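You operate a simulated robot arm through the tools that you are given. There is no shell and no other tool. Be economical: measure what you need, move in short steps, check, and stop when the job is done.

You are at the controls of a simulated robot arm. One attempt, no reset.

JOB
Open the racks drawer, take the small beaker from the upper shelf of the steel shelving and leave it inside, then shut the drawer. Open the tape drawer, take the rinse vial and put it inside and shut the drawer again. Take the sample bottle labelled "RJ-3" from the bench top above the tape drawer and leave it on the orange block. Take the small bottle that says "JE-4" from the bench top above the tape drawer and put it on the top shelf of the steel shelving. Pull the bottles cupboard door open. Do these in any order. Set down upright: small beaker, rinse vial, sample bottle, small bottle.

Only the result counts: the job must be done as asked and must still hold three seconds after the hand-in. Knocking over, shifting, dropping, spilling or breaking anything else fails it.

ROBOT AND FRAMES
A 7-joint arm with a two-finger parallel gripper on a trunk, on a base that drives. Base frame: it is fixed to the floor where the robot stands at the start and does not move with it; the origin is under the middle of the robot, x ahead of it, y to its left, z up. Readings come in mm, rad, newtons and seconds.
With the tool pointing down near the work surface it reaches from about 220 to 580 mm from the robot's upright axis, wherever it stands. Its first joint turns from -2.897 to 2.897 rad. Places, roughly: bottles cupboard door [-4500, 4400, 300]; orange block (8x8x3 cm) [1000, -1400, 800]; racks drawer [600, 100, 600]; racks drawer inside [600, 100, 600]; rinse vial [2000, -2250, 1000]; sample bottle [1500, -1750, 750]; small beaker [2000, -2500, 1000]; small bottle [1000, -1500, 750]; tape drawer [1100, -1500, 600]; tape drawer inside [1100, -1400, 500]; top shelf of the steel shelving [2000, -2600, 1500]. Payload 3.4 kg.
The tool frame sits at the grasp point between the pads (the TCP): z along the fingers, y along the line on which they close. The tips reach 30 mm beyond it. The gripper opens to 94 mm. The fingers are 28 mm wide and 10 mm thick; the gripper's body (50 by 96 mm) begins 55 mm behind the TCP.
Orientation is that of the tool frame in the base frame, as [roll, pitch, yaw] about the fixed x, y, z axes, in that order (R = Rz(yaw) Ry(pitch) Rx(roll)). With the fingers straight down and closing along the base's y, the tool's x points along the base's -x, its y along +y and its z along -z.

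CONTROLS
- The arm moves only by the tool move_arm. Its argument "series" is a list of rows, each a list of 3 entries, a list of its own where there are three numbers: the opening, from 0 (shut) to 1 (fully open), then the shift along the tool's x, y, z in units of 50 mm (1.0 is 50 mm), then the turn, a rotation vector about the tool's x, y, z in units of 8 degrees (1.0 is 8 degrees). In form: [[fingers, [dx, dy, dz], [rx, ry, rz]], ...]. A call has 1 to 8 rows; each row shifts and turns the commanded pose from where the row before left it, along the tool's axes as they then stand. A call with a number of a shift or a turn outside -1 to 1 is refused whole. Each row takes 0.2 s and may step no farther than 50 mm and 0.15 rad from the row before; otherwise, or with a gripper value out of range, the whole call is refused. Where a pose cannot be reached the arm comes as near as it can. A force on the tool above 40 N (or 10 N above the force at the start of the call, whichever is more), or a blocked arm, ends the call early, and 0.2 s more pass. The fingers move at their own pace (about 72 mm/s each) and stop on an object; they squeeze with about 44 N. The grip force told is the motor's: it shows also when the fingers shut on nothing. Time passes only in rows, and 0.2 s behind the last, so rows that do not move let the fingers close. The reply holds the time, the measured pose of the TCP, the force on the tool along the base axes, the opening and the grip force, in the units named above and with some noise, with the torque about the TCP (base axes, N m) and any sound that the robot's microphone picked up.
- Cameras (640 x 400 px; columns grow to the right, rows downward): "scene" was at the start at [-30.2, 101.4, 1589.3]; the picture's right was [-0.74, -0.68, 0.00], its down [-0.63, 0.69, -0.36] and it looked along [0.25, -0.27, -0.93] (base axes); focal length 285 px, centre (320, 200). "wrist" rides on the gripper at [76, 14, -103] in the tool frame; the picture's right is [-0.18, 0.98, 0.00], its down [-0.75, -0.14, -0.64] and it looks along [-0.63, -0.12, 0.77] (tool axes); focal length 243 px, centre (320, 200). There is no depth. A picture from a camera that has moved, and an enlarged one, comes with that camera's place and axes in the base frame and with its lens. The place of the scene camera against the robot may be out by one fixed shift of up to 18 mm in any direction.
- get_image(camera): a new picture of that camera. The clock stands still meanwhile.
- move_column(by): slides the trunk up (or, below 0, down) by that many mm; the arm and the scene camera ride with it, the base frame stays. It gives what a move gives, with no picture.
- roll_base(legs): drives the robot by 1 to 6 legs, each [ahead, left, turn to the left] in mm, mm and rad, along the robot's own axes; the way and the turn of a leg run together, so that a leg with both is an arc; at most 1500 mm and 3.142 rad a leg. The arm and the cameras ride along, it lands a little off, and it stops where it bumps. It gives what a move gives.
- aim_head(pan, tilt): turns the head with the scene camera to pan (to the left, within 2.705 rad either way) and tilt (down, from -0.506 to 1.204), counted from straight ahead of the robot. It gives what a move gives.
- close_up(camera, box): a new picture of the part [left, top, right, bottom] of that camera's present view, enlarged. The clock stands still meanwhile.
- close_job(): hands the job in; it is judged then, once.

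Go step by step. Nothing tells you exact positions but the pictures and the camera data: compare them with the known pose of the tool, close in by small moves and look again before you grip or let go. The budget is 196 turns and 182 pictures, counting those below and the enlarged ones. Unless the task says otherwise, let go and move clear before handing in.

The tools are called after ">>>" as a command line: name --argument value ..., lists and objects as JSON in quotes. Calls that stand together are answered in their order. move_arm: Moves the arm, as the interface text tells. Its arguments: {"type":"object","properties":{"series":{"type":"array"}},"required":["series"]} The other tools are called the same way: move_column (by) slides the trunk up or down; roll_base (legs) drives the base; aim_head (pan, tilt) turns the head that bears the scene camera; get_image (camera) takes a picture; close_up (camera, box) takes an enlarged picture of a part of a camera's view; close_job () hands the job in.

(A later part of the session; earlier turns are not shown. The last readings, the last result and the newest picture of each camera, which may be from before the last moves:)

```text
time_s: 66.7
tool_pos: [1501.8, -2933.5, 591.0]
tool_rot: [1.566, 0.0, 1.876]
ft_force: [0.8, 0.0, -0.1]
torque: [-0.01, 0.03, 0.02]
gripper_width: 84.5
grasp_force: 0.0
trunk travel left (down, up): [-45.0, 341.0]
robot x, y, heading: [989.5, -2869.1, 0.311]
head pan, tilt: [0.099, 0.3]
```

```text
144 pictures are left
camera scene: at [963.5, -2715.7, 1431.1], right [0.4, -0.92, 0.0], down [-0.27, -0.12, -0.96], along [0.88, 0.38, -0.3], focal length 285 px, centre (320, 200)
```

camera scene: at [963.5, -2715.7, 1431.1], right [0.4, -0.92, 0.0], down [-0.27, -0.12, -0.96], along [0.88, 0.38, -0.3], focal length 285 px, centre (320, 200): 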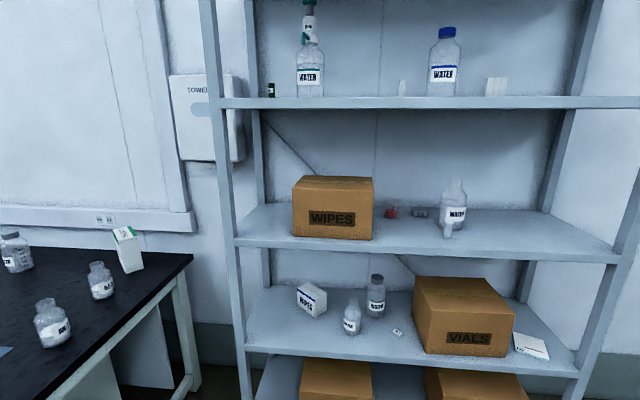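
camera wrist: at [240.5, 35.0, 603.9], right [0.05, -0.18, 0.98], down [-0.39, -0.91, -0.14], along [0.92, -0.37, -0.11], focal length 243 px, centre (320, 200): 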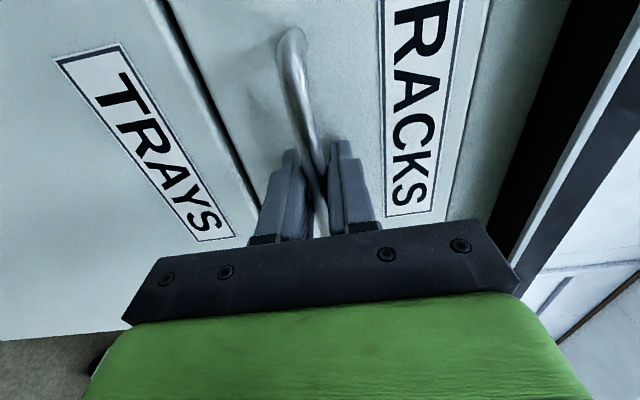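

The beaker (red liquid) stands right of the WIPES box; RJ-3 is the back bottle; the rinse vial is behind the box's left side. I'll raise the trunk and roll the gripper so the camera is on top.

>>> move_column --by 340

>>> move_arm --series '[[0.9, [0, 0, 0], [0, 0, 1]], [0.9, [0, 0, 0], [0, 0, 1]], [0.9, [0, 0, 0], [0, 0, 1]], [0.9, [0, 0, 0], [0, 0, 1]], [0.9, [0, 0, 0], [0, 0, 1]], [0.9, [0, 0, 0], [0, 0, 1]], [0.9, [0, 0, 0], [0, 0, 1]], [0.9, [0, 0, 0], [0, 0, 1]]]'

>>> move_arm --series '[[0.9, [0, 0, 0], [0, 0, 1]], [0.9, [0, 0, 0], [0, 0, 1]], [0.9, [0, 0, 0], [0, 0, 1]], [0.9, [0, 0, 0], [0, 0, 0.25]]]'

>>> get_image --camera "wrist"

>>> get_image --camera "scene"

```text
time_s: 70.0
tool_pos: [1502.7, -2934.5, 930.4]
tool_rot: [1.565, 0.001, 1.877]
ft_force: [-0.3, 0.3, -0.6]
torque: [0.02, -0.01, -0.01]
gripper_width: 84.3
grasp_force: 0.0
trunk travel left (down, up): [-385.0, 1.0]
robot x, y, heading: [983.7, -2867.4, 0.31]
head pan, tilt: [0.099, 0.3]
```

```text
time_s: 71.8
tool_pos: [1501.9, -2935.5, 930.2]
tool_rot: [1.558, -1.119, 1.888]
ft_force: [-0.6, -0.1, -0.8]
torque: [-0.02, -0.03, 0.02]
gripper_width: 84.8
grasp_force: 0.1
trunk travel left (down, up): [-385.0, 1.0]
robot x, y, heading: [992.8, -2870.6, 0.312]
head pan, tilt: [0.099, 0.3]
```

```text
time_s: 72.8
tool_pos: [1500.6, -2934.0, 930.6]
tool_rot: [-0.332, -1.566, -2.501]
ft_force: [0.5, -0.1, 0.6]
torque: [0.01, -0.02, 0.0]
gripper_width: 84.3
grasp_force: 0.0
trunk travel left (down, up): [-385.0, 1.0]
robot x, y, heading: [989.0, -2868.7, 0.307]
head pan, tilt: [0.099, 0.3]
```

```text
143 pictures are left
camera wrist: at [1408.7, -2978.9, 1005.9], right [0.3, -0.94, -0.19], down [-0.65, -0.06, -0.76], along [0.7, 0.35, -0.63], focal length 243 px, centre (320, 200)
```

wrist: 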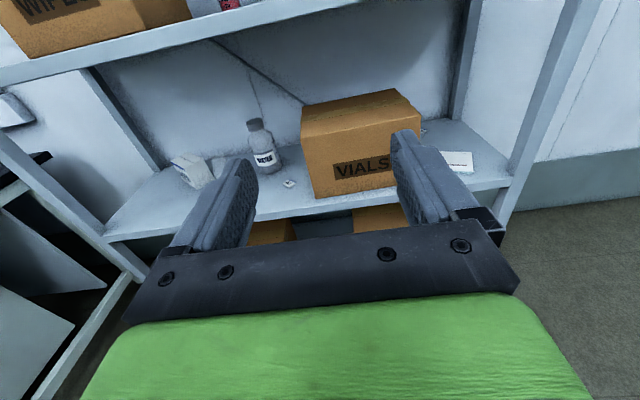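

```text
142 pictures are left
camera scene: at [963.5, -2715.7, 1771.5], right [0.4, -0.92, 0.0], down [-0.27, -0.12, -0.96], along [0.88, 0.38, -0.3], focal length 285 px, centre (320, 200)
```

scene: 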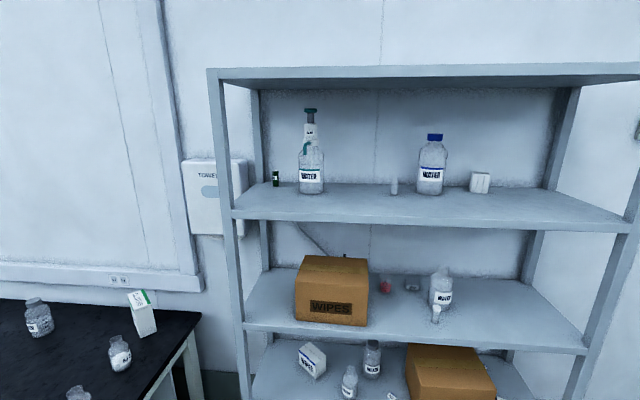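

The pose with camera on top works. Now raise the tool above shelf B level with a slight downward pitch and look.

>>> move_arm --series '[[0.9, [0.8, 0, 0], [0, 0, 0]], [0.9, [0.8, 0, 0], [0, 0, 0]], [0.9, [0.8, 0, 0], [0, 0, 0]], [0.9, [0.8, 0, 0], [0, 0, 0]], [0.9, [0.8, 0, 0], [0, -0.8, 0]], [0.9, [0, 0, 0], [0, -0.9, 0]], [0.9, [0, 0, 0], [0, -0.8, 0]], [0.9, [0, 0, 0], [0, 0, 0]]]'

>>> get_image --camera "wrist"

>>> get_image --camera "scene"

```text
time_s: 74.6
tool_pos: [1501.7, -2934.4, 1130.0]
tool_rot: [-3.142, -1.225, 0.308]
ft_force: [-0.6, 0.1, 0.4]
torque: [-0.01, -0.01, 0.02]
gripper_width: 84.7
grasp_force: 0.0
trunk travel left (down, up): [-385.0, 1.0]
robot x, y, heading: [987.9, -2870.4, 0.309]
head pan, tilt: [0.099, 0.3]
```

```text
141 pictures are left
camera wrist: at [1439.9, -2968.8, 1236.9], right [0.24, -0.96, -0.17], down [-0.86, -0.13, -0.49], along [0.45, 0.27, -0.85], focal length 243 px, centre (320, 200)
```

wrist: 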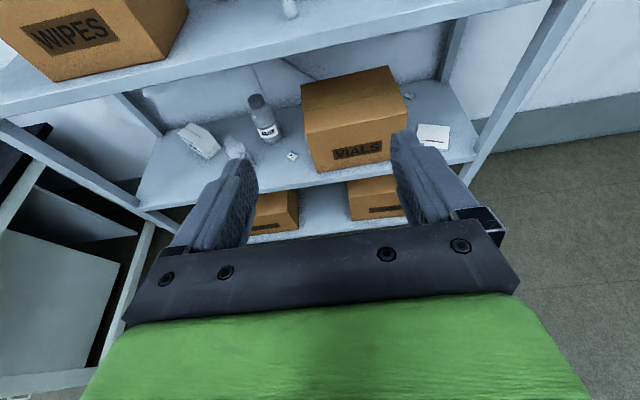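

```text
140 pictures are left
camera scene: at [963.5, -2716.4, 1771.6], right [0.4, -0.92, 0.0], down [-0.27, -0.12, -0.96], along [0.88, 0.38, -0.3], focal length 285 px, centre (320, 200)
```

scene: 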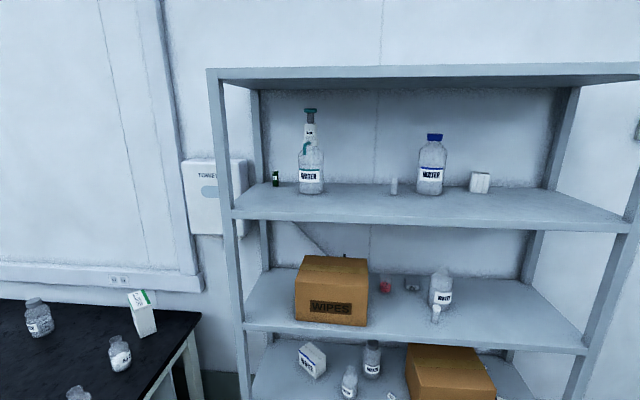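

The beaker is ~640 mm further ahead and ~195 mm left of the tool. I'll shift the base left and forward part of the way.

>>> roll_base --legs '[[0, 190, 0], [340, 0, 0]]'

>>> aim_head --pan -0.1 --tilt 0.6

>>> get_image --camera "wrist"

>>> get_image --camera "scene"

```text
time_s: 78.0
tool_pos: [1770.2, -2652.7, 1130.0]
tool_rot: [3.14, -1.228, 0.3]
ft_force: [0.1, -0.4, -0.3]
torque: [0.01, -0.03, 0.0]
gripper_width: 84.7
grasp_force: 0.0
trunk travel left (down, up): [-385.0, 1.0]
robot x, y, heading: [1259.4, -2586.1, 0.304]
head pan, tilt: [0.099, 0.3]
```

```text
time_s: 78.8
tool_pos: [1770.2, -2652.9, 1129.9]
tool_rot: [3.139, -1.227, 0.301]
ft_force: [0.3, -0.4, 0.3]
torque: [0.02, 0.01, 0.01]
gripper_width: 84.8
grasp_force: 0.0
trunk travel left (down, up): [-385.0, 1.0]
robot x, y, heading: [1261.3, -2587.5, 0.301]
head pan, tilt: [-0.099, 0.6]
```

```text
139 pictures are left
camera wrist: at [1707.8, -2686.7, 1237.0], right [0.23, -0.96, -0.17], down [-0.86, -0.12, -0.49], along [0.45, 0.26, -0.85], focal length 243 px, centre (320, 200)
```

wrist: 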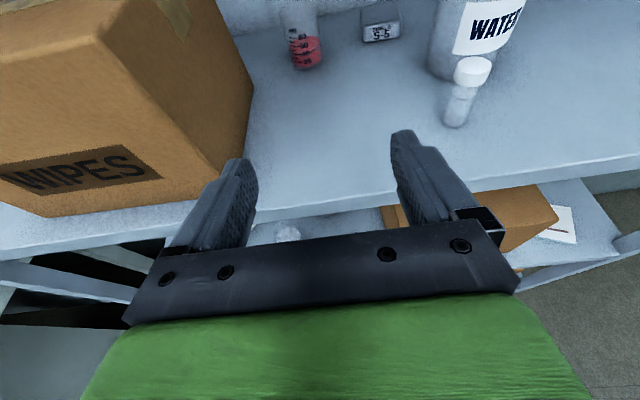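

```text
138 pictures are left
camera scene: at [1233.7, -2449.8, 1744.1], right [0.2, -0.98, 0.0], down [-0.55, -0.11, -0.83], along [0.81, 0.17, -0.56], focal length 285 px, centre (320, 200)
```

scene: 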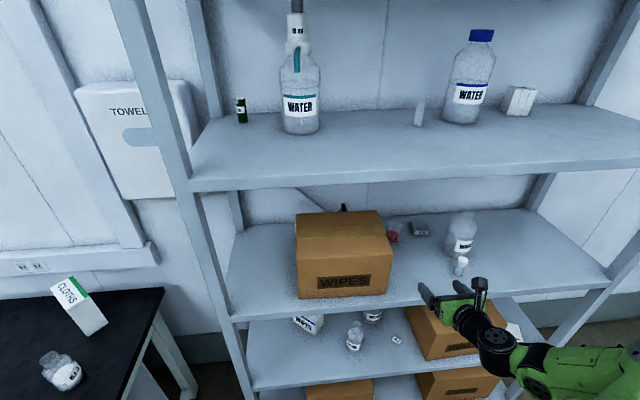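

The tool is nearly aligned laterally with the beaker, ~300 mm short. I'll drive 140 mm forward and remeasure.

>>> roll_base --legs '[[140, 0, 0]]'

>>> get_image --camera "wrist"

>>> get_image --camera "scene"

```text
time_s: 80.1
tool_pos: [1902.7, -2610.4, 1131.5]
tool_rot: [3.14, -1.227, 0.301]
ft_force: [0.7, -0.6, -0.6]
torque: [0.01, -0.02, 0.03]
gripper_width: 84.4
grasp_force: 0.2
trunk travel left (down, up): [-385.0, 1.0]
robot x, y, heading: [1389.9, -2544.1, 0.3]
head pan, tilt: [-0.099, 0.6]
```

```text
137 pictures are left
camera wrist: at [1840.9, -2645.0, 1236.7], right [0.23, -0.96, -0.17], down [-0.86, -0.12, -0.49], along [0.45, 0.26, -0.85], focal length 243 px, centre (320, 200)
```

wrist: 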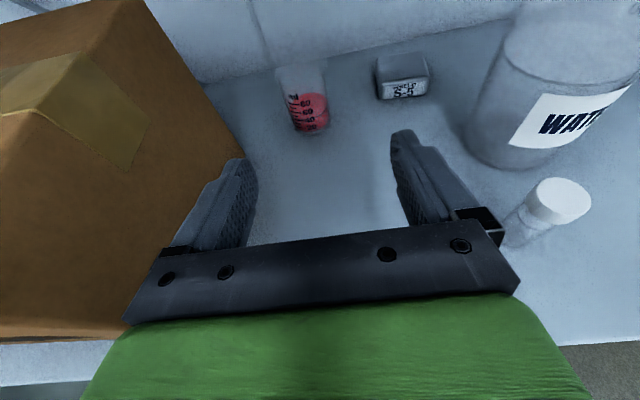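

```text
136 pictures are left
camera scene: at [1367.1, -2408.0, 1744.0], right [0.2, -0.98, 0.0], down [-0.55, -0.11, -0.82], along [0.81, 0.17, -0.57], focal length 285 px, centre (320, 200)
```

scene: 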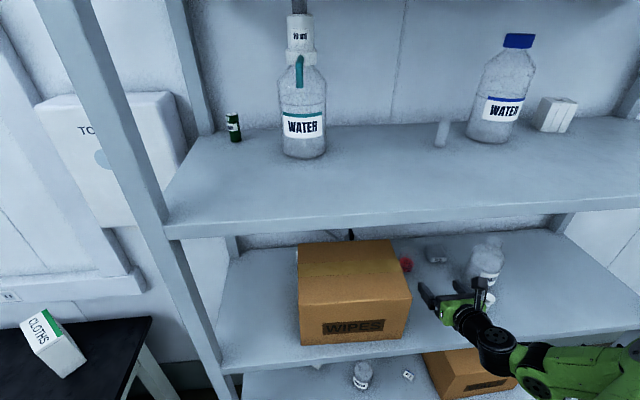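

Beaker base is at about (2059, −2543, 1023). The elbow sticks out right towards the flask, so I'll back the base while extending the arm to draw the elbow in, then check.

>>> roll_base --legs '[[-180, 0, 0]]'

>>> move_arm --series '[[0.95, [0.2, 0, 0.55], [0, 0, 0]], [0.95, [0.2, 0, 0.55], [0, 0, 0]], [0.95, [0.2, 0, 0.55], [0, 0, 0]], [0.95, [0.2, 0, 0.55], [0, 0, 0]], [0.95, [0.2, 0, 0.55], [0, 0, 0]], [0.95, [0.2, 0, 0.55], [0, 0, 0]], [0.95, [0, 0, 0], [0, 0, 0]]]'

>>> aim_head --pan -0.3 --tilt 0.8

>>> get_image --camera "scene"

>>> get_image --camera "wrist"

```text
time_s: 81.7
tool_pos: [1727.6, -2666.7, 1129.7]
tool_rot: [3.141, -1.226, 0.3]
ft_force: [0.4, -0.4, -0.2]
torque: [0.02, 0.01, 0.01]
gripper_width: 85.0
grasp_force: 0.1
trunk travel left (down, up): [-385.0, 1.0]
robot x, y, heading: [1215.0, -2592.6, 0.296]
head pan, tilt: [-0.099, 0.6]
```

```text
time_s: 83.3
tool_pos: [1896.9, -2614.2, 1129.9]
tool_rot: [-3.141, -1.228, 0.297]
ft_force: [0.3, 0.5, 0.7]
torque: [-0.04, 0.0, 0.01]
gripper_width: 89.0
grasp_force: 0.0
trunk travel left (down, up): [-385.0, 1.0]
robot x, y, heading: [1216.9, -2602.7, 0.303]
head pan, tilt: [-0.099, 0.6]
```

```text
time_s: 84.0
tool_pos: [1896.6, -2614.1, 1130.4]
tool_rot: [3.14, -1.227, 0.299]
ft_force: [-0.1, 0.3, 0.7]
torque: [0.01, -0.01, -0.01]
gripper_width: 89.2
grasp_force: 0.1
trunk travel left (down, up): [-385.0, 1.0]
robot x, y, heading: [1216.7, -2601.0, 0.305]
head pan, tilt: [-0.3, 0.799]
```

```text
135 pictures are left
camera scene: at [1187.0, -2480.0, 1727.2], right [0.0, -1.0, 0.0], down [-0.72, 0.0, -0.7], along [0.7, 0.0, -0.72], focal length 285 px, centre (320, 200)
```

scene: 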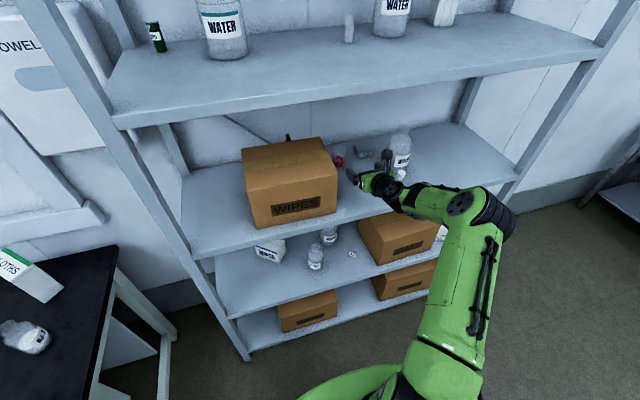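

```text
134 pictures are left
camera wrist: at [1834.4, -2648.4, 1236.0], right [0.23, -0.96, -0.17], down [-0.86, -0.12, -0.49], along [0.45, 0.26, -0.85], focal length 243 px, centre (320, 200)
```

wrist: 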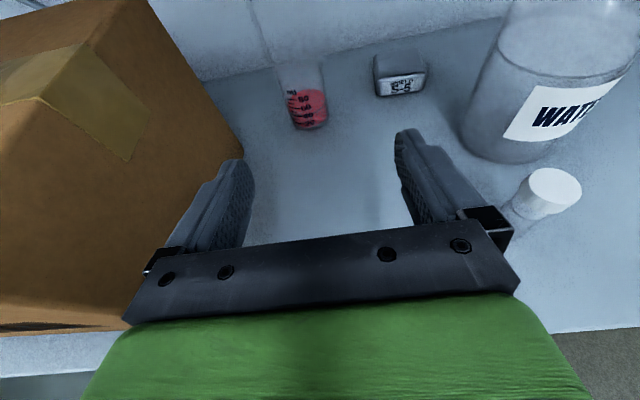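

Elbow now trails well behind the flask. I'll drive 80 mm forward, shift 20 mm left, and check before the final advance.

>>> move_arm --series '[[1, [0, -0.38, 0], [0, 0, 0]], [1, [0, 0, 0], [0, 0, 0]]]'

>>> roll_base --legs '[[70, 0, 0]]'

>>> get_image --camera "wrist"

```text
time_s: 84.6
tool_pos: [1890.4, -2597.3, 1129.6]
tool_rot: [3.14, -1.226, 0.298]
ft_force: [-0.5, 0.3, -0.1]
torque: [0.02, 0.01, 0.0]
gripper_width: 93.9
grasp_force: 0.1
trunk travel left (down, up): [-385.0, 1.0]
robot x, y, heading: [1214.0, -2596.1, 0.303]
head pan, tilt: [-0.3, 0.799]
```

```text
time_s: 85.6
tool_pos: [1957.0, -2574.2, 1129.2]
tool_rot: [3.139, -1.226, 0.301]
ft_force: [0.0, -0.4, 0.2]
torque: [-0.03, -0.02, 0.0]
gripper_width: 94.1
grasp_force: 0.0
trunk travel left (down, up): [-385.0, 1.0]
robot x, y, heading: [1282.9, -2578.3, 0.303]
head pan, tilt: [-0.3, 0.799]
```

```text
133 pictures are left
camera wrist: at [1894.6, -2608.9, 1235.9], right [0.23, -0.96, -0.17], down [-0.86, -0.12, -0.49], along [0.45, 0.26, -0.85], focal length 243 px, centre (320, 200)
```

wrist: 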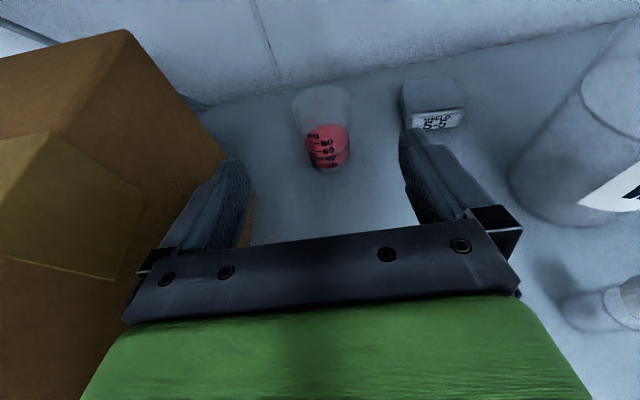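

The beaker base is confirmed at (2057, −2544). I'll lower to z≈1057 and then advance so it stands between the pads.

>>> move_arm --series '[[1, [-0.68, 0, 0.24], [0, 0, 0]], [1, [-0.68, 0, 0.24], [0, 0, 0]], [1, [0.177, 0, 0.493], [0, 0, 0]], [1, [0.177, 0, 0.493], [0, 0, 0]], [1, [0.1, 0, 0.3], [0, 0, 0]], [1, [0, 0, 0], [0, 0, 0]]]'

>>> get_image --camera "wrist"

>>> get_image --camera "scene"

```text
time_s: 87.0
tool_pos: [2020.2, -2553.8, 1058.8]
tool_rot: [3.141, -1.226, 0.302]
ft_force: [-0.8, 0.3, 0.0]
torque: [-0.01, 0.0, 0.0]
gripper_width: 94.0
grasp_force: 0.0
trunk travel left (down, up): [-385.0, 1.0]
robot x, y, heading: [1282.6, -2574.6, 0.305]
head pan, tilt: [-0.3, 0.799]
```

```text
132 pictures are left
camera wrist: at [1958.4, -2588.5, 1164.5], right [0.23, -0.96, -0.17], down [-0.86, -0.12, -0.49], along [0.45, 0.26, -0.85], focal length 243 px, centre (320, 200)
```

wrist: 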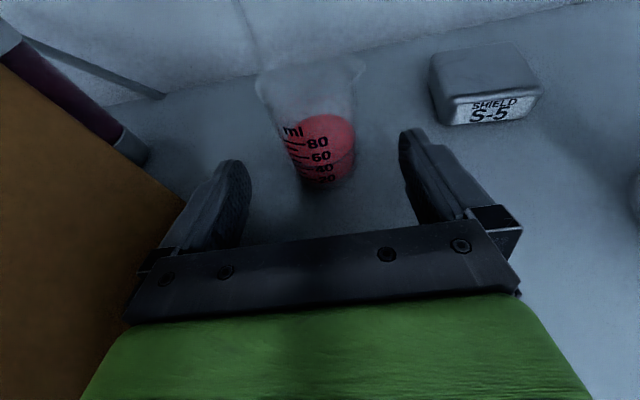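

```text
131 pictures are left
camera scene: at [1251.5, -2460.3, 1727.2], right [0.0, -1.0, 0.0], down [-0.72, 0.0, -0.7], along [0.7, 0.0, -0.72], focal length 285 px, centre (320, 200)
```

scene: 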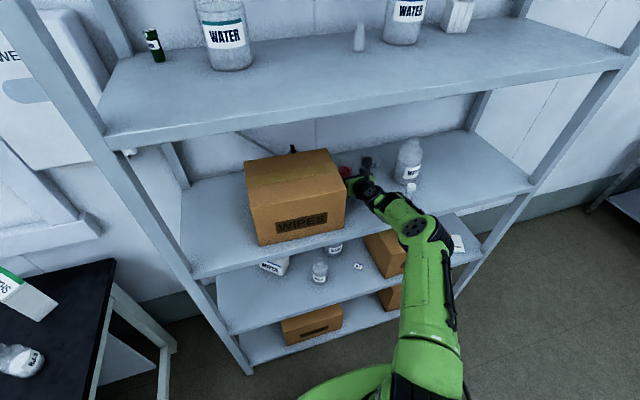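

Centred between the fingers; advance the last ~35 mm and close.

>>> move_arm --series '[[1, [0.11, 0, 0.32], [0, 0, 0]], [1, [0.11, 0, 0.32], [0, 0, 0]], [0.6, [0, 0, 0], [0, 0, 0]], [0.45, [0, 0, 0], [0, 0, 0]], [0.3, [0, 0, 0], [0, 0, 0]], [0.3, [0, 0, 0], [0, 0, 0]], [0.3, [0, 0, 0], [0, 0, 0]]]'

>>> get_image --camera "wrist"

```text
time_s: 88.6
tool_pos: [2051.4, -2543.1, 1057.7]
tool_rot: [3.137, -1.226, 0.305]
ft_force: [-0.8, -0.5, 0.1]
torque: [0.02, 0.02, 0.0]
gripper_width: 50.3
grasp_force: 44.0
trunk travel left (down, up): [-385.0, 1.0]
robot x, y, heading: [1282.6, -2578.5, 0.306]
head pan, tilt: [-0.3, 0.799]
```

```text
130 pictures are left
camera wrist: at [1989.0, -2577.4, 1163.8], right [0.23, -0.96, -0.17], down [-0.86, -0.12, -0.49], along [0.45, 0.26, -0.85], focal length 243 px, centre (320, 200)
```

wrist: 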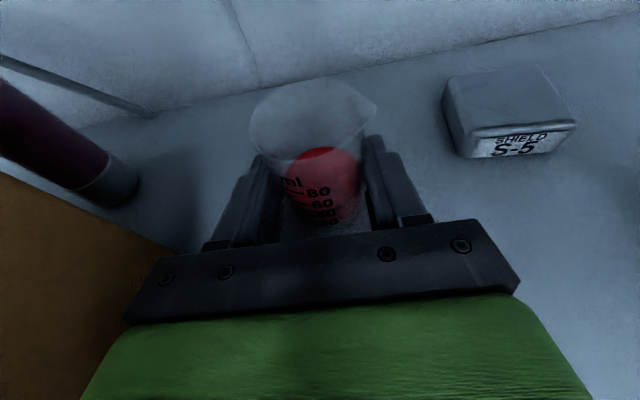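

Gripped at 50 mm. Lift 45 mm and retreat with the base.

>>> move_arm --series '[[0.3, [0.28, 0, -0.1], [0, 0, 0]], [0.3, [0.28, 0, -0.1], [0, 0, 0]], [0.3, [0.28, 0, -0.1], [0, 0, 0]], [0.3, [0, 0, 0], [0, 0, 0]]]'

>>> get_image --camera "wrist"

>>> roll_base --legs '[[-200, 0, 0]]'

>>> get_image --camera "wrist"

```text
time_s: 89.6
tool_pos: [2052.0, -2545.1, 1102.8]
tool_rot: [3.141, -1.228, 0.303]
ft_force: [-0.2, -0.5, -0.8]
torque: [0.0, -0.01, 0.0]
gripper_width: 50.2
grasp_force: 44.0
trunk travel left (down, up): [-385.0, 1.0]
robot x, y, heading: [1279.8, -2574.7, 0.305]
head pan, tilt: [-0.3, 0.799]
```

```text
129 pictures are left
camera wrist: at [1990.1, -2578.6, 1209.4], right [0.23, -0.96, -0.17], down [-0.86, -0.12, -0.49], along [0.45, 0.26, -0.85], focal length 243 px, centre (320, 200)
```

wrist: 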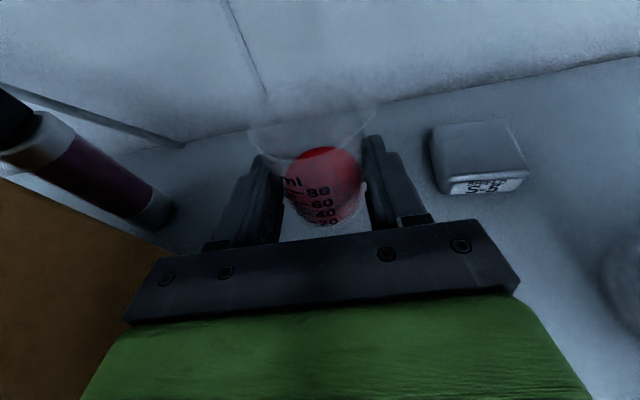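

```text
time_s: 91.2
tool_pos: [1861.2, -2605.5, 1102.9]
tool_rot: [3.139, -1.227, 0.3]
ft_force: [0.0, 0.1, -0.9]
torque: [-0.04, 0.01, -0.01]
gripper_width: 50.3
grasp_force: 43.5
trunk travel left (down, up): [-385.0, 1.0]
robot x, y, heading: [1093.0, -2638.3, 0.301]
head pan, tilt: [-0.3, 0.799]
```

```text
128 pictures are left
camera wrist: at [1799.1, -2639.7, 1209.8], right [0.23, -0.96, -0.17], down [-0.86, -0.12, -0.49], along [0.45, 0.26, -0.85], focal length 243 px, centre (320, 200)
```

wrist: 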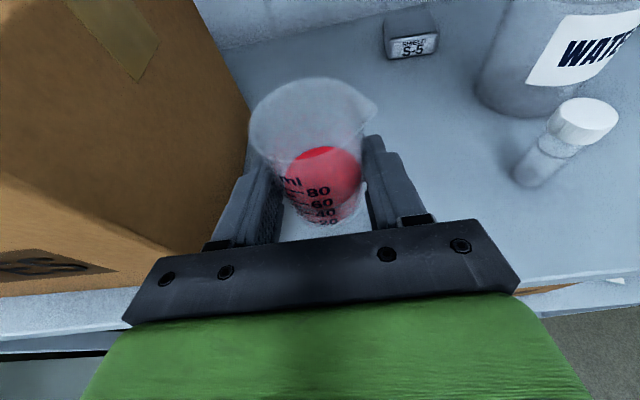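

The beaker is clear of the shelf. It's held mid-height, so I'll set it temporarily on the bench near the racks drawer and regrip from above. First drive back along the aisle.

>>> roll_base --legs '[[-1060, 0, 0], [0, 1450, 0], [0, 1450, 0]]'

>>> aim_head --pan -0.2 --tilt 0.75

>>> get_image --camera "scene"

>>> get_image --camera "wrist"

```text
time_s: 110.2
tool_pos: [-72.0, -199.2, 1103.7]
tool_rot: [3.141, -1.227, 0.312]
ft_force: [0.6, 0.2, -1.1]
torque: [-0.03, 0.03, 0.01]
gripper_width: 49.7
grasp_force: 43.6
trunk travel left (down, up): [-385.0, 1.0]
robot x, y, heading: [-841.7, -238.0, 0.312]
head pan, tilt: [-0.3, 0.799]
```

```text
time_s: 110.8
tool_pos: [-71.0, -199.0, 1102.6]
tool_rot: [3.14, -1.228, 0.312]
ft_force: [0.6, -0.4, -0.8]
torque: [0.0, 0.02, 0.03]
gripper_width: 49.8
grasp_force: 43.7
trunk travel left (down, up): [-385.0, 1.0]
robot x, y, heading: [-841.1, -236.4, 0.318]
head pan, tilt: [-0.201, 0.75]
```

```text
127 pictures are left
camera scene: at [-870.8, -113.7, 1731.1], right [0.11, -0.99, 0.0], down [-0.68, -0.08, -0.73], along [0.73, 0.08, -0.68], focal length 285 px, centre (320, 200)
```

scene: 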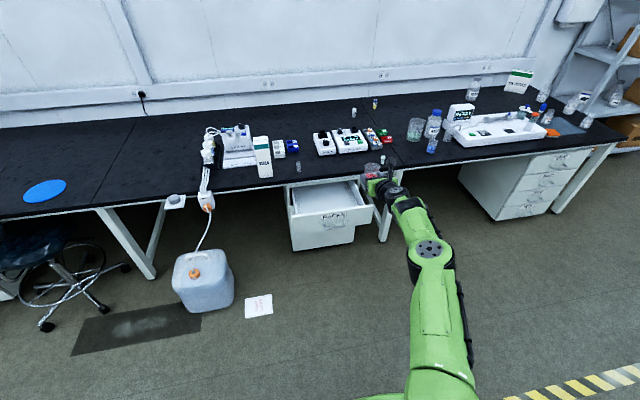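

```text
126 pictures are left
camera wrist: at [-133.3, -233.1, 1209.3], right [0.24, -0.95, -0.17], down [-0.86, -0.13, -0.49], along [0.45, 0.27, -0.85], focal length 243 px, centre (320, 200)
```

wrist: 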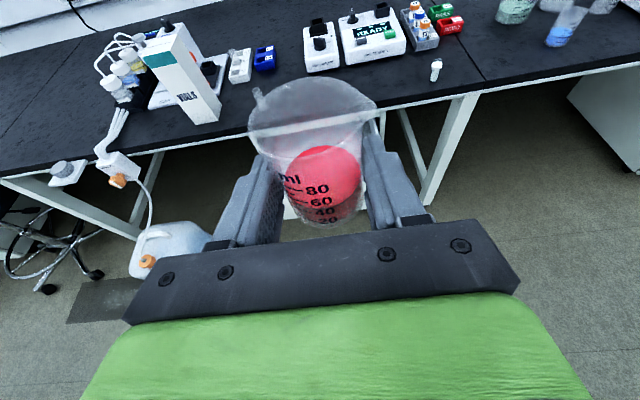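

I plan to set the beaker on the clear bench patch ahead (right of the open drawer). Drive forward with the beaker high and measure the bench height there.

>>> roll_base --legs '[[0, 0, -0.013], [560, 0, 0]]'

>>> get_image --camera "wrist"

>>> get_image --camera "scene"

```text
time_s: 114.4
tool_pos: [466.3, -34.8, 1102.5]
tool_rot: [3.139, -1.227, 0.307]
ft_force: [0.6, -0.7, -1.8]
torque: [0.01, 0.05, 0.0]
gripper_width: 49.6
grasp_force: 44.0
trunk travel left (down, up): [-385.0, 1.0]
robot x, y, heading: [-304.1, -67.8, 0.31]
head pan, tilt: [-0.201, 0.75]
```

```text
125 pictures are left
camera wrist: at [404.6, -68.7, 1209.1], right [0.24, -0.96, -0.17], down [-0.86, -0.12, -0.49], along [0.45, 0.26, -0.85], focal length 243 px, centre (320, 200)
```

wrist: 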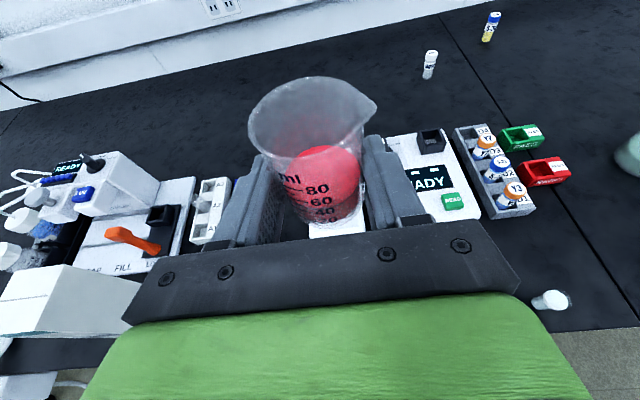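

```text
124 pictures are left
camera scene: at [-331.9, 55.4, 1731.1], right [0.11, -0.99, 0.0], down [-0.68, -0.07, -0.73], along [0.73, 0.08, -0.68], focal length 285 px, centre (320, 200)
```

scene: 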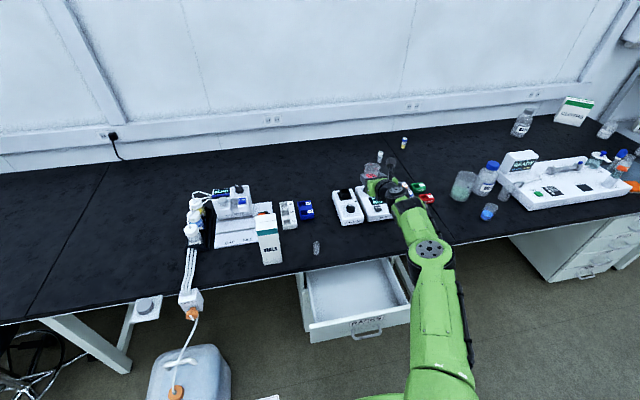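

The patch under the beaker looks clear. Lower the trunk 280 mm and check the height.

>>> move_column --by -270

>>> get_image --camera "scene"

>>> get_image --camera "wrist"

>>> close_up --camera "scene" --box '[300, 120, 460, 220]'

```text
time_s: 117.2
tool_pos: [466.6, -34.5, 834.3]
tool_rot: [3.139, -1.228, 0.307]
ft_force: [0.9, -0.3, -1.3]
torque: [-0.01, -0.01, 0.01]
gripper_width: 49.8
grasp_force: 44.2
trunk travel left (down, up): [-115.0, 271.0]
robot x, y, heading: [-303.1, -73.8, 0.298]
head pan, tilt: [-0.201, 0.75]
```

```text
123 pictures are left
camera scene: at [-332.6, 55.2, 1461.7], right [0.11, -0.99, 0.0], down [-0.68, -0.07, -0.73], along [0.73, 0.08, -0.68], focal length 285 px, centre (320, 200)
```

scene: 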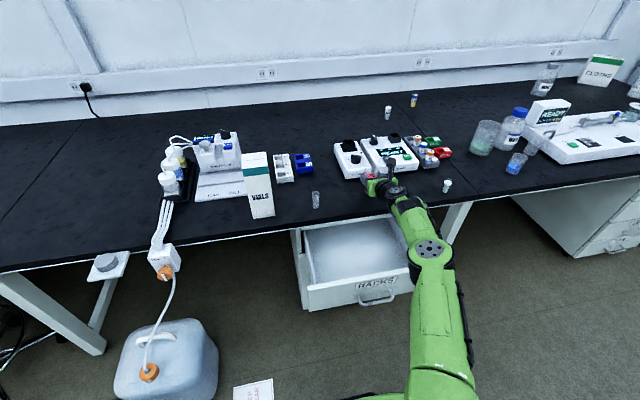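

```text
122 pictures are left
camera wrist: at [404.1, -68.9, 940.0], right [0.24, -0.96, -0.17], down [-0.86, -0.12, -0.49], along [0.45, 0.26, -0.85], focal length 243 px, centre (320, 200)
```

wrist: 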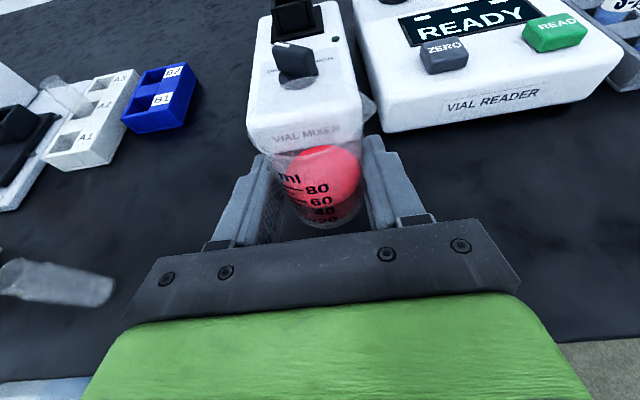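

```text
4.00 times, centred on (380, 170) of scene
camera zoom: at [-332.6, 55.2, 1461.7], right [0.11, -0.99, 0.0], down [-0.68, -0.07, -0.73], along [0.73, 0.08, -0.68], focal length 1141 px, centre (80, 320)
```

zoom: 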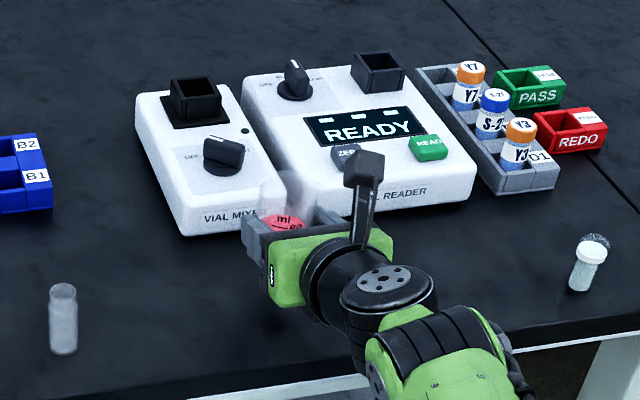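

Bench top ≈ z 760; the beaker base is ~40 mm above it. Lower 28 mm, then creep until contact.

>>> move_arm --series '[[0.3, [-0.26, 0, 0.094], [0, 0, 0]], [0.3, [-0.26, 0, 0.094], [0, 0, 0]], [0.3, [-0.047, 0, 0.017], [0, 0, 0]], [0.3, [-0.047, 0, 0.017], [0, 0, 0]], [0.3, [-0.047, 0, 0.017], [0, 0, 0]], [0.3, [-0.047, 0, 0.017], [0, 0, 0]], [0.3, [-0.047, 0, 0.017], [0, 0, 0]], [0.3, [-0.047, 0, 0.017], [0, 0, 0]]]'

>>> close_up --camera "scene" --box '[320, 130, 440, 205]'

```text
time_s: 119.0
tool_pos: [465.8, -34.0, 791.5]
tool_rot: [3.139, -1.231, 0.308]
ft_force: [0.9, 0.8, 5.5]
torque: [0.13, -0.22, -0.04]
gripper_width: 49.8
grasp_force: 44.0
trunk travel left (down, up): [-115.0, 271.0]
robot x, y, heading: [-302.3, -74.2, 0.305]
head pan, tilt: [-0.201, 0.75]
```

```text
5.33 times, centred on (380, 168) of scene
camera zoom: at [-333.2, 55.3, 1461.8], right [0.11, -0.99, 0.0], down [-0.68, -0.07, -0.73], along [0.73, 0.08, -0.68], focal length 1521 px, centre (0, 373)
```

zoom: 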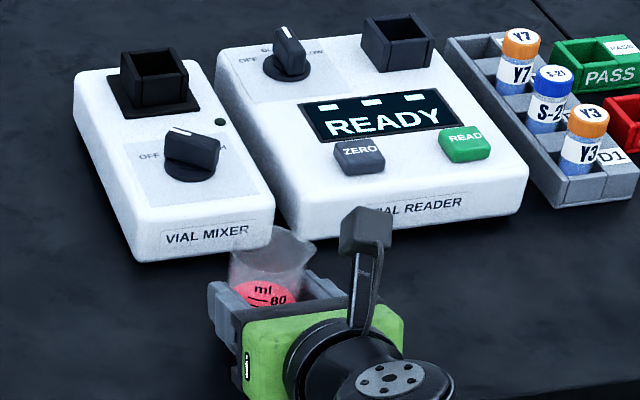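

Contact with the bench (z ≈ 757). Release and retreat horizontally.

>>> move_arm --series '[[0.6, [0, 0, 0], [0, 0, 0]], [0.9, [0, 0, 0], [0, 0, 0]], [0.95, [0, 0, 0], [0, 0, 0]], [0.95, [-0.16, 0, -0.49], [0, 0, 0]], [0.95, [-0.16, 0, -0.49], [0, 0, 0]], [0.95, [-0.16, 0, -0.49], [0, 0, 0]], [0.95, [-0.16, 0, -0.49], [0, 0, 0]]]'

>>> get_image --camera "wrist"

```text
time_s: 120.5
tool_pos: [367.5, -68.2, 794.0]
tool_rot: [3.138, -1.228, 0.308]
ft_force: [-0.2, 0.0, 0.3]
torque: [0.0, -0.01, 0.01]
gripper_width: 89.3
grasp_force: 0.1
trunk travel left (down, up): [-115.0, 271.0]
robot x, y, heading: [-303.6, -73.8, 0.307]
head pan, tilt: [-0.201, 0.75]
```

```text
119 pictures are left
camera wrist: at [305.6, -100.7, 900.2], right [0.24, -0.96, -0.17], down [-0.86, -0.12, -0.49], along [0.45, 0.26, -0.85], focal length 243 px, centre (320, 200)
```

wrist: 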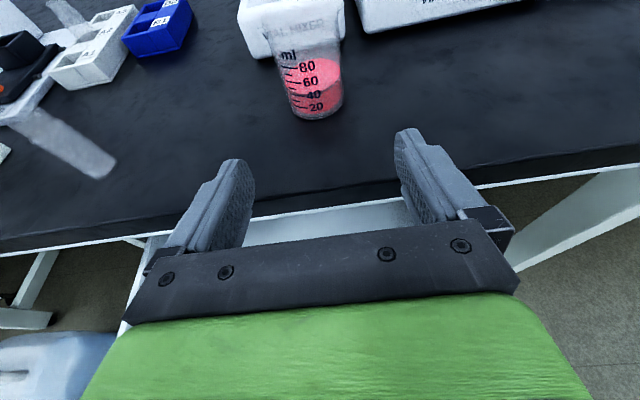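

The beaker stands on the bench. Raise and turn the tool straight down to regrip from above.

>>> move_column --by 130

>>> move_arm --series '[[0.95, [0, 0, 0], [0, -1, 0]], [0.95, [0, 0, 0], [0, -1, 0]], [0.95, [0, 0, 0], [0, -1, 0]], [0.95, [0, 0, 0], [0, -1, 0]], [0.95, [0, 0, 0], [0, -1, 0]], [0.95, [0, 0, 0], [0, -1, 0]], [0.95, [0, 0, 0], [0, -1, 0]], [0.95, [0, 0, 0], [0, -1, 0]]]'

>>> move_arm --series '[[0.95, [0, 0, 0], [0, -0.75, 0]], [1, [0, 0, 0], [0, 0, 0]]]'

>>> get_image --camera "wrist"

>>> get_image --camera "scene"

```text
time_s: 122.1
tool_pos: [368.4, -65.5, 923.6]
tool_rot: [3.14, -1.226, 0.307]
ft_force: [0.5, 0.4, 0.2]
torque: [0.0, 0.0, -0.01]
gripper_width: 89.3
grasp_force: 0.0
trunk travel left (down, up): [-245.0, 141.0]
robot x, y, heading: [-303.9, -68.5, 0.305]
head pan, tilt: [-0.201, 0.75]
```

```text
time_s: 123.9
tool_pos: [331.6, -52.1, 929.1]
tool_rot: [3.139, -0.177, 0.306]
ft_force: [0.5, -0.9, -0.2]
torque: [0.0, -0.03, 0.05]
gripper_width: 89.5
grasp_force: 0.1
out of reach, approached as far as the arm can: row 7, 8
trunk travel left (down, up): [-245.0, 141.0]
robot x, y, heading: [-305.6, -69.4, 0.306]
head pan, tilt: [-0.201, 0.75]
```

```text
time_s: 124.5
tool_pos: [321.5, -53.4, 928.6]
tool_rot: [3.14, -0.126, 0.306]
ft_force: [0.8, -0.1, 0.0]
torque: [0.01, 0.0, 0.0]
gripper_width: 94.0
grasp_force: 0.1
out of reach, approached as far as the arm can: row 1
trunk travel left (down, up): [-245.0, 141.0]
robot x, y, heading: [-303.7, -72.2, 0.308]
head pan, tilt: [-0.201, 0.75]
```

```text
118 pictures are left
camera wrist: at [386.0, -47.9, 1040.2], right [0.12, -0.99, -0.02], down [-0.83, -0.11, 0.54], along [-0.54, -0.05, -0.84], focal length 243 px, centre (320, 200)
```

wrist: 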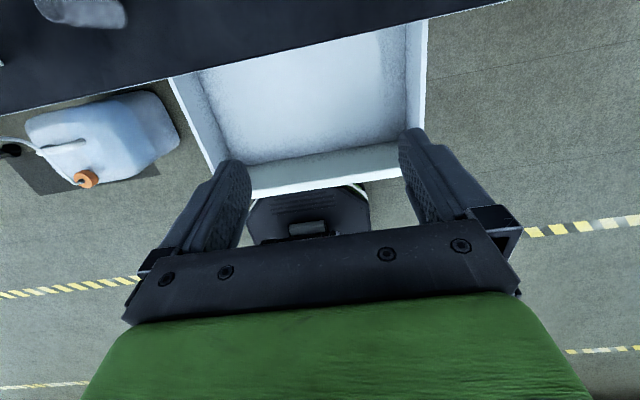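

```text
117 pictures are left
camera scene: at [-332.6, 55.2, 1591.1], right [0.11, -0.99, 0.0], down [-0.68, -0.07, -0.73], along [0.73, 0.08, -0.68], focal length 285 px, centre (320, 200)
```

scene: 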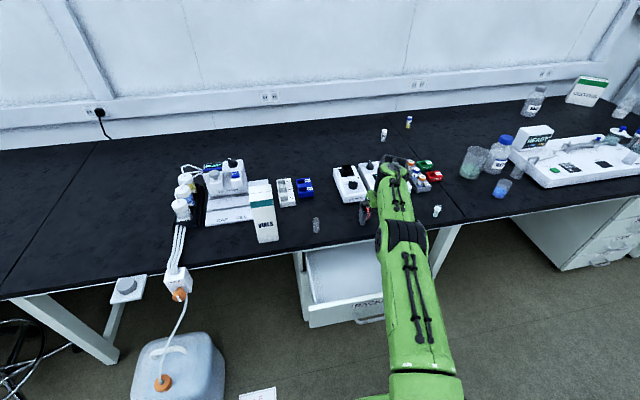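

The fully vertical pose is at the reach limit here. A 55° pitch near the rim will do for lowering into the drawer; I'll drive 100 mm closer and set that pitch.

>>> move_arm --series '[[1, [0, 0, 0], [0, 1, 0]], [1, [0, 0, 0], [0, 1, 0]], [1, [0, 0, 0], [0, 1, 0]], [1, [0, 0, 0], [0, 0.5, 0]], [1, [0, 0, 0], [0, 0, 0]]]'

>>> roll_base --legs '[[90, 0, 0]]'

>>> get_image --camera "wrist"

```text
time_s: 125.7
tool_pos: [320.8, -53.8, 928.5]
tool_rot: [3.14, -0.618, 0.305]
ft_force: [-0.6, -0.3, -0.5]
torque: [0.01, 0.01, -0.03]
gripper_width: 94.1
grasp_force: 0.1
trunk travel left (down, up): [-245.0, 141.0]
robot x, y, heading: [-304.4, -71.7, 0.309]
head pan, tilt: [-0.201, 0.75]
```

```text
time_s: 126.8
tool_pos: [407.4, -26.4, 927.3]
tool_rot: [3.141, -0.614, 0.303]
ft_force: [0.0, -0.3, -0.7]
torque: [0.03, -0.02, 0.0]
gripper_width: 94.1
grasp_force: 0.0
trunk travel left (down, up): [-245.0, 141.0]
robot x, y, heading: [-219.9, -46.1, 0.304]
head pan, tilt: [-0.201, 0.75]
```

```text
116 pictures are left
camera wrist: at [416.1, -39.0, 1055.6], right [0.15, -0.98, -0.11], down [-0.98, -0.16, 0.09], along [-0.11, 0.09, -0.99], focal length 243 px, centre (320, 200)
```

wrist: 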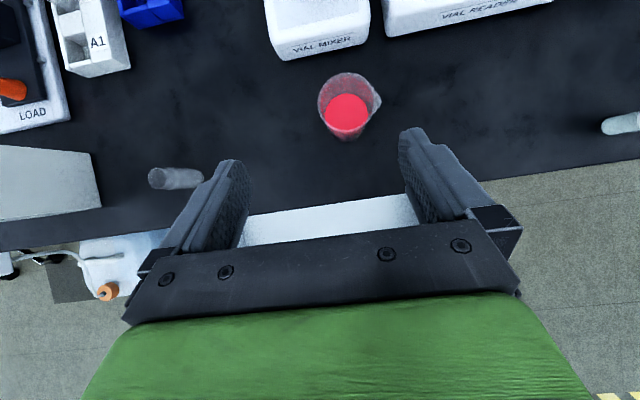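

Clear top view: beaker at about (483, −31). Move above it and part way down, then check.

>>> move_arm --series '[[1, [0.566, 0.26, 0.4], [0, 0, 0]], [1, [0.566, 0.26, 0.4], [0, 0, 0]], [1, [-0.323, 0, 0.457], [0, 0, 0]], [1, [-0.323, 0, 0.457], [0, 0, 0]], [1, [0, 0, 0], [0, 0, 0]]]'

>>> get_image --camera "wrist"

```text
time_s: 128.0
tool_pos: [479.1, -30.6, 873.2]
tool_rot: [3.14, -0.615, 0.306]
ft_force: [0.6, 0.2, -0.4]
torque: [0.02, -0.01, 0.06]
gripper_width: 94.2
grasp_force: 0.1
trunk travel left (down, up): [-245.0, 141.0]
robot x, y, heading: [-219.9, -44.3, 0.309]
head pan, tilt: [-0.201, 0.75]
```

```text
115 pictures are left
camera wrist: at [488.4, -43.8, 1000.6], right [0.15, -0.98, -0.11], down [-0.98, -0.16, 0.09], along [-0.1, 0.09, -0.99], focal length 243 px, centre (320, 200)
```

wrist: 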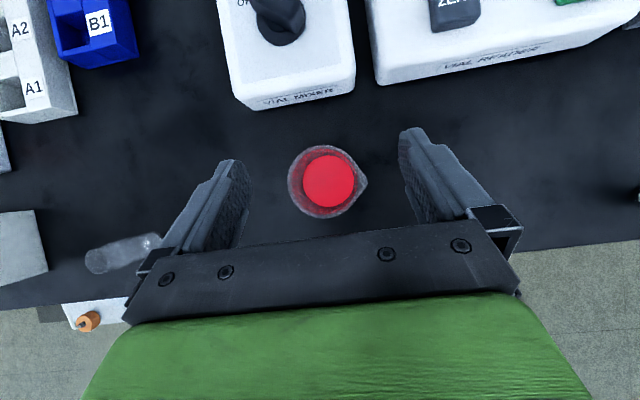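

Well centred. Descend the remaining ~58 mm and close.

>>> move_arm --series '[[1, [-0.3, 0, 0.49], [0, 0, 0]], [1, [-0.3, 0, 0.49], [0, 0, 0]], [0.6, [0, 0, 0], [0, 0, 0]], [0.4, [0, 0, 0], [0, 0, 0]], [0.3, [0, 0, 0], [0, 0, 0]], [0.3, [0, 0, 0], [0, 0, 0]], [0.3, [0, 0, 0], [0, 0, 0]]]'

>>> get_image --camera "wrist"

```text
time_s: 129.6
tool_pos: [479.4, -29.2, 817.6]
tool_rot: [3.141, -0.616, 0.306]
ft_force: [0.3, 1.0, 0.4]
torque: [0.05, -0.05, 0.0]
gripper_width: 53.8
grasp_force: 43.9
out of reach, approached as far as the arm can: row 2
trunk travel left (down, up): [-245.0, 141.0]
robot x, y, heading: [-223.5, -46.3, 0.307]
head pan, tilt: [-0.201, 0.75]
```

```text
114 pictures are left
camera wrist: at [487.3, -41.1, 945.3], right [0.15, -0.98, -0.11], down [-0.98, -0.16, 0.09], along [-0.1, 0.09, -0.99], focal length 243 px, centre (320, 200)
```

wrist: 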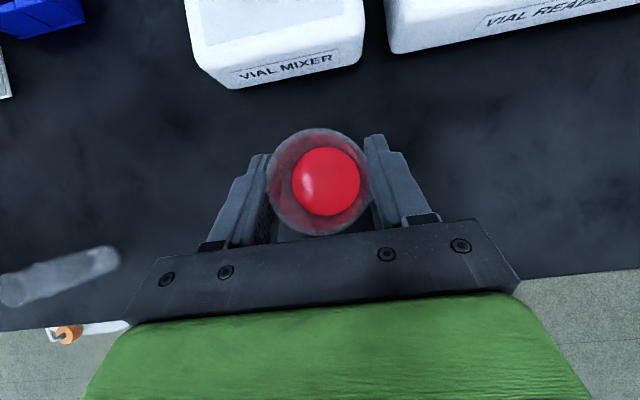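

Gripped near the rim. Lift with the trunk, then back 200 mm and shift left 55 mm over the open drawer.

>>> move_column --by 60

>>> roll_base --legs '[[-200, 55, 0]]'

>>> get_image --camera "wrist"

>>> get_image --camera "scene"

```text
time_s: 130.6
tool_pos: [479.1, -28.7, 877.4]
tool_rot: [-3.14, -0.617, 0.304]
ft_force: [-0.4, -0.4, -1.1]
torque: [0.02, -0.01, 0.05]
gripper_width: 53.6
grasp_force: 43.9
trunk travel left (down, up): [-305.0, 81.0]
robot x, y, heading: [-220.5, -43.9, 0.309]
head pan, tilt: [-0.201, 0.75]
```

```text
time_s: 132.3
tool_pos: [272.4, -34.0, 877.5]
tool_rot: [3.141, -0.615, 0.307]
ft_force: [0.6, -0.8, -1.3]
torque: [-0.03, -0.02, -0.01]
gripper_width: 53.3
grasp_force: 43.6
trunk travel left (down, up): [-305.0, 81.0]
robot x, y, heading: [-425.0, -50.0, 0.306]
head pan, tilt: [-0.201, 0.75]
```

```text
113 pictures are left
camera wrist: at [279.4, -46.9, 1005.9], right [0.15, -0.98, -0.11], down [-0.98, -0.16, 0.09], along [-0.1, 0.09, -0.99], focal length 243 px, centre (320, 200)
```

wrist: 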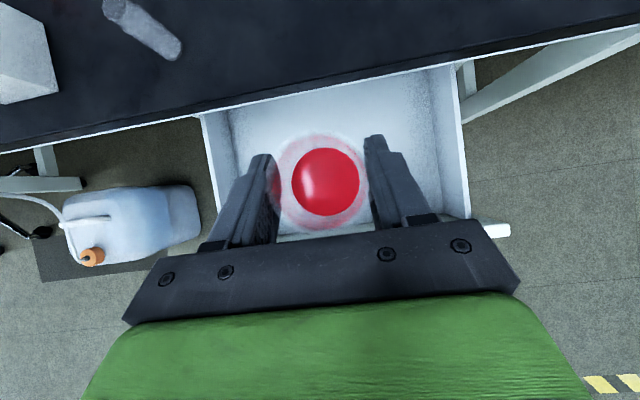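

```text
112 pictures are left
camera scene: at [-455.7, 75.1, 1651.3], right [0.11, -0.99, 0.0], down [-0.68, -0.07, -0.73], along [0.73, 0.08, -0.68], focal length 285 px, centre (320, 200)
```

scene: 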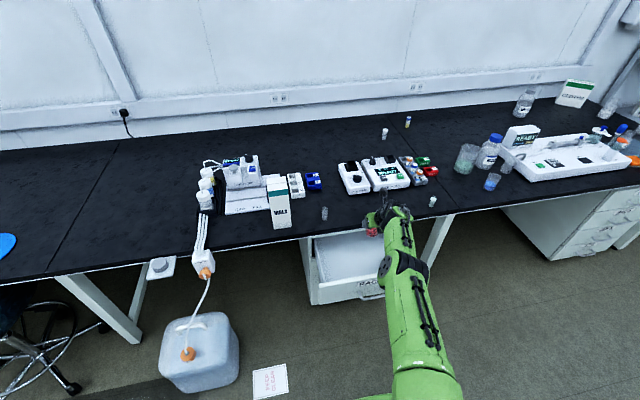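

The beaker is over the drawer interior with margin on all sides. Lower the trunk 190 mm and check.

>>> move_column --by -190

>>> get_image --camera "wrist"

>>> close_up --camera "scene" --box '[280, 170, 480, 295]'

```text
time_s: 134.3
tool_pos: [271.6, -34.3, 689.0]
tool_rot: [3.14, -0.616, 0.306]
ft_force: [-0.3, -0.2, 0.4]
torque: [0.03, -0.02, -0.01]
gripper_width: 53.3
grasp_force: 44.5
trunk travel left (down, up): [-115.0, 271.0]
robot x, y, heading: [-426.5, -51.4, 0.305]
head pan, tilt: [-0.201, 0.75]
```

```text
111 pictures are left
camera wrist: at [280.2, -46.9, 815.8], right [0.15, -0.98, -0.11], down [-0.98, -0.16, 0.09], along [-0.1, 0.09, -0.99], focal length 243 px, centre (320, 200)
```

wrist: 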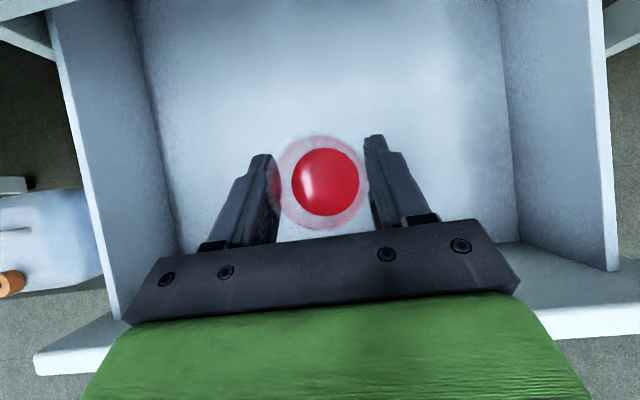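

```text
3.20 times, centred on (380, 232) of scene
camera zoom: at [-454.2, 75.1, 1461.7], right [0.11, -0.99, 0.0], down [-0.68, -0.07, -0.73], along [0.73, 0.08, -0.68], focal length 913 px, centre (128, 96)
```

zoom: 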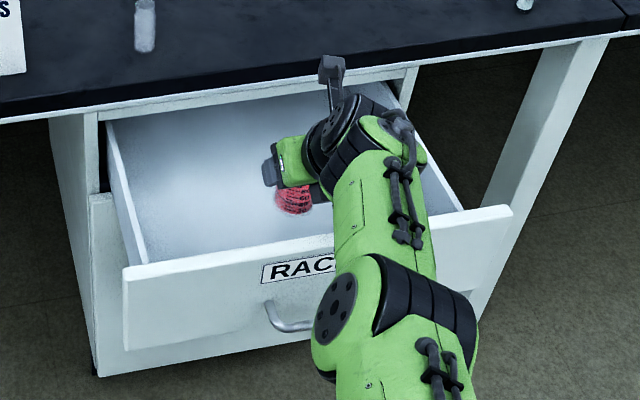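

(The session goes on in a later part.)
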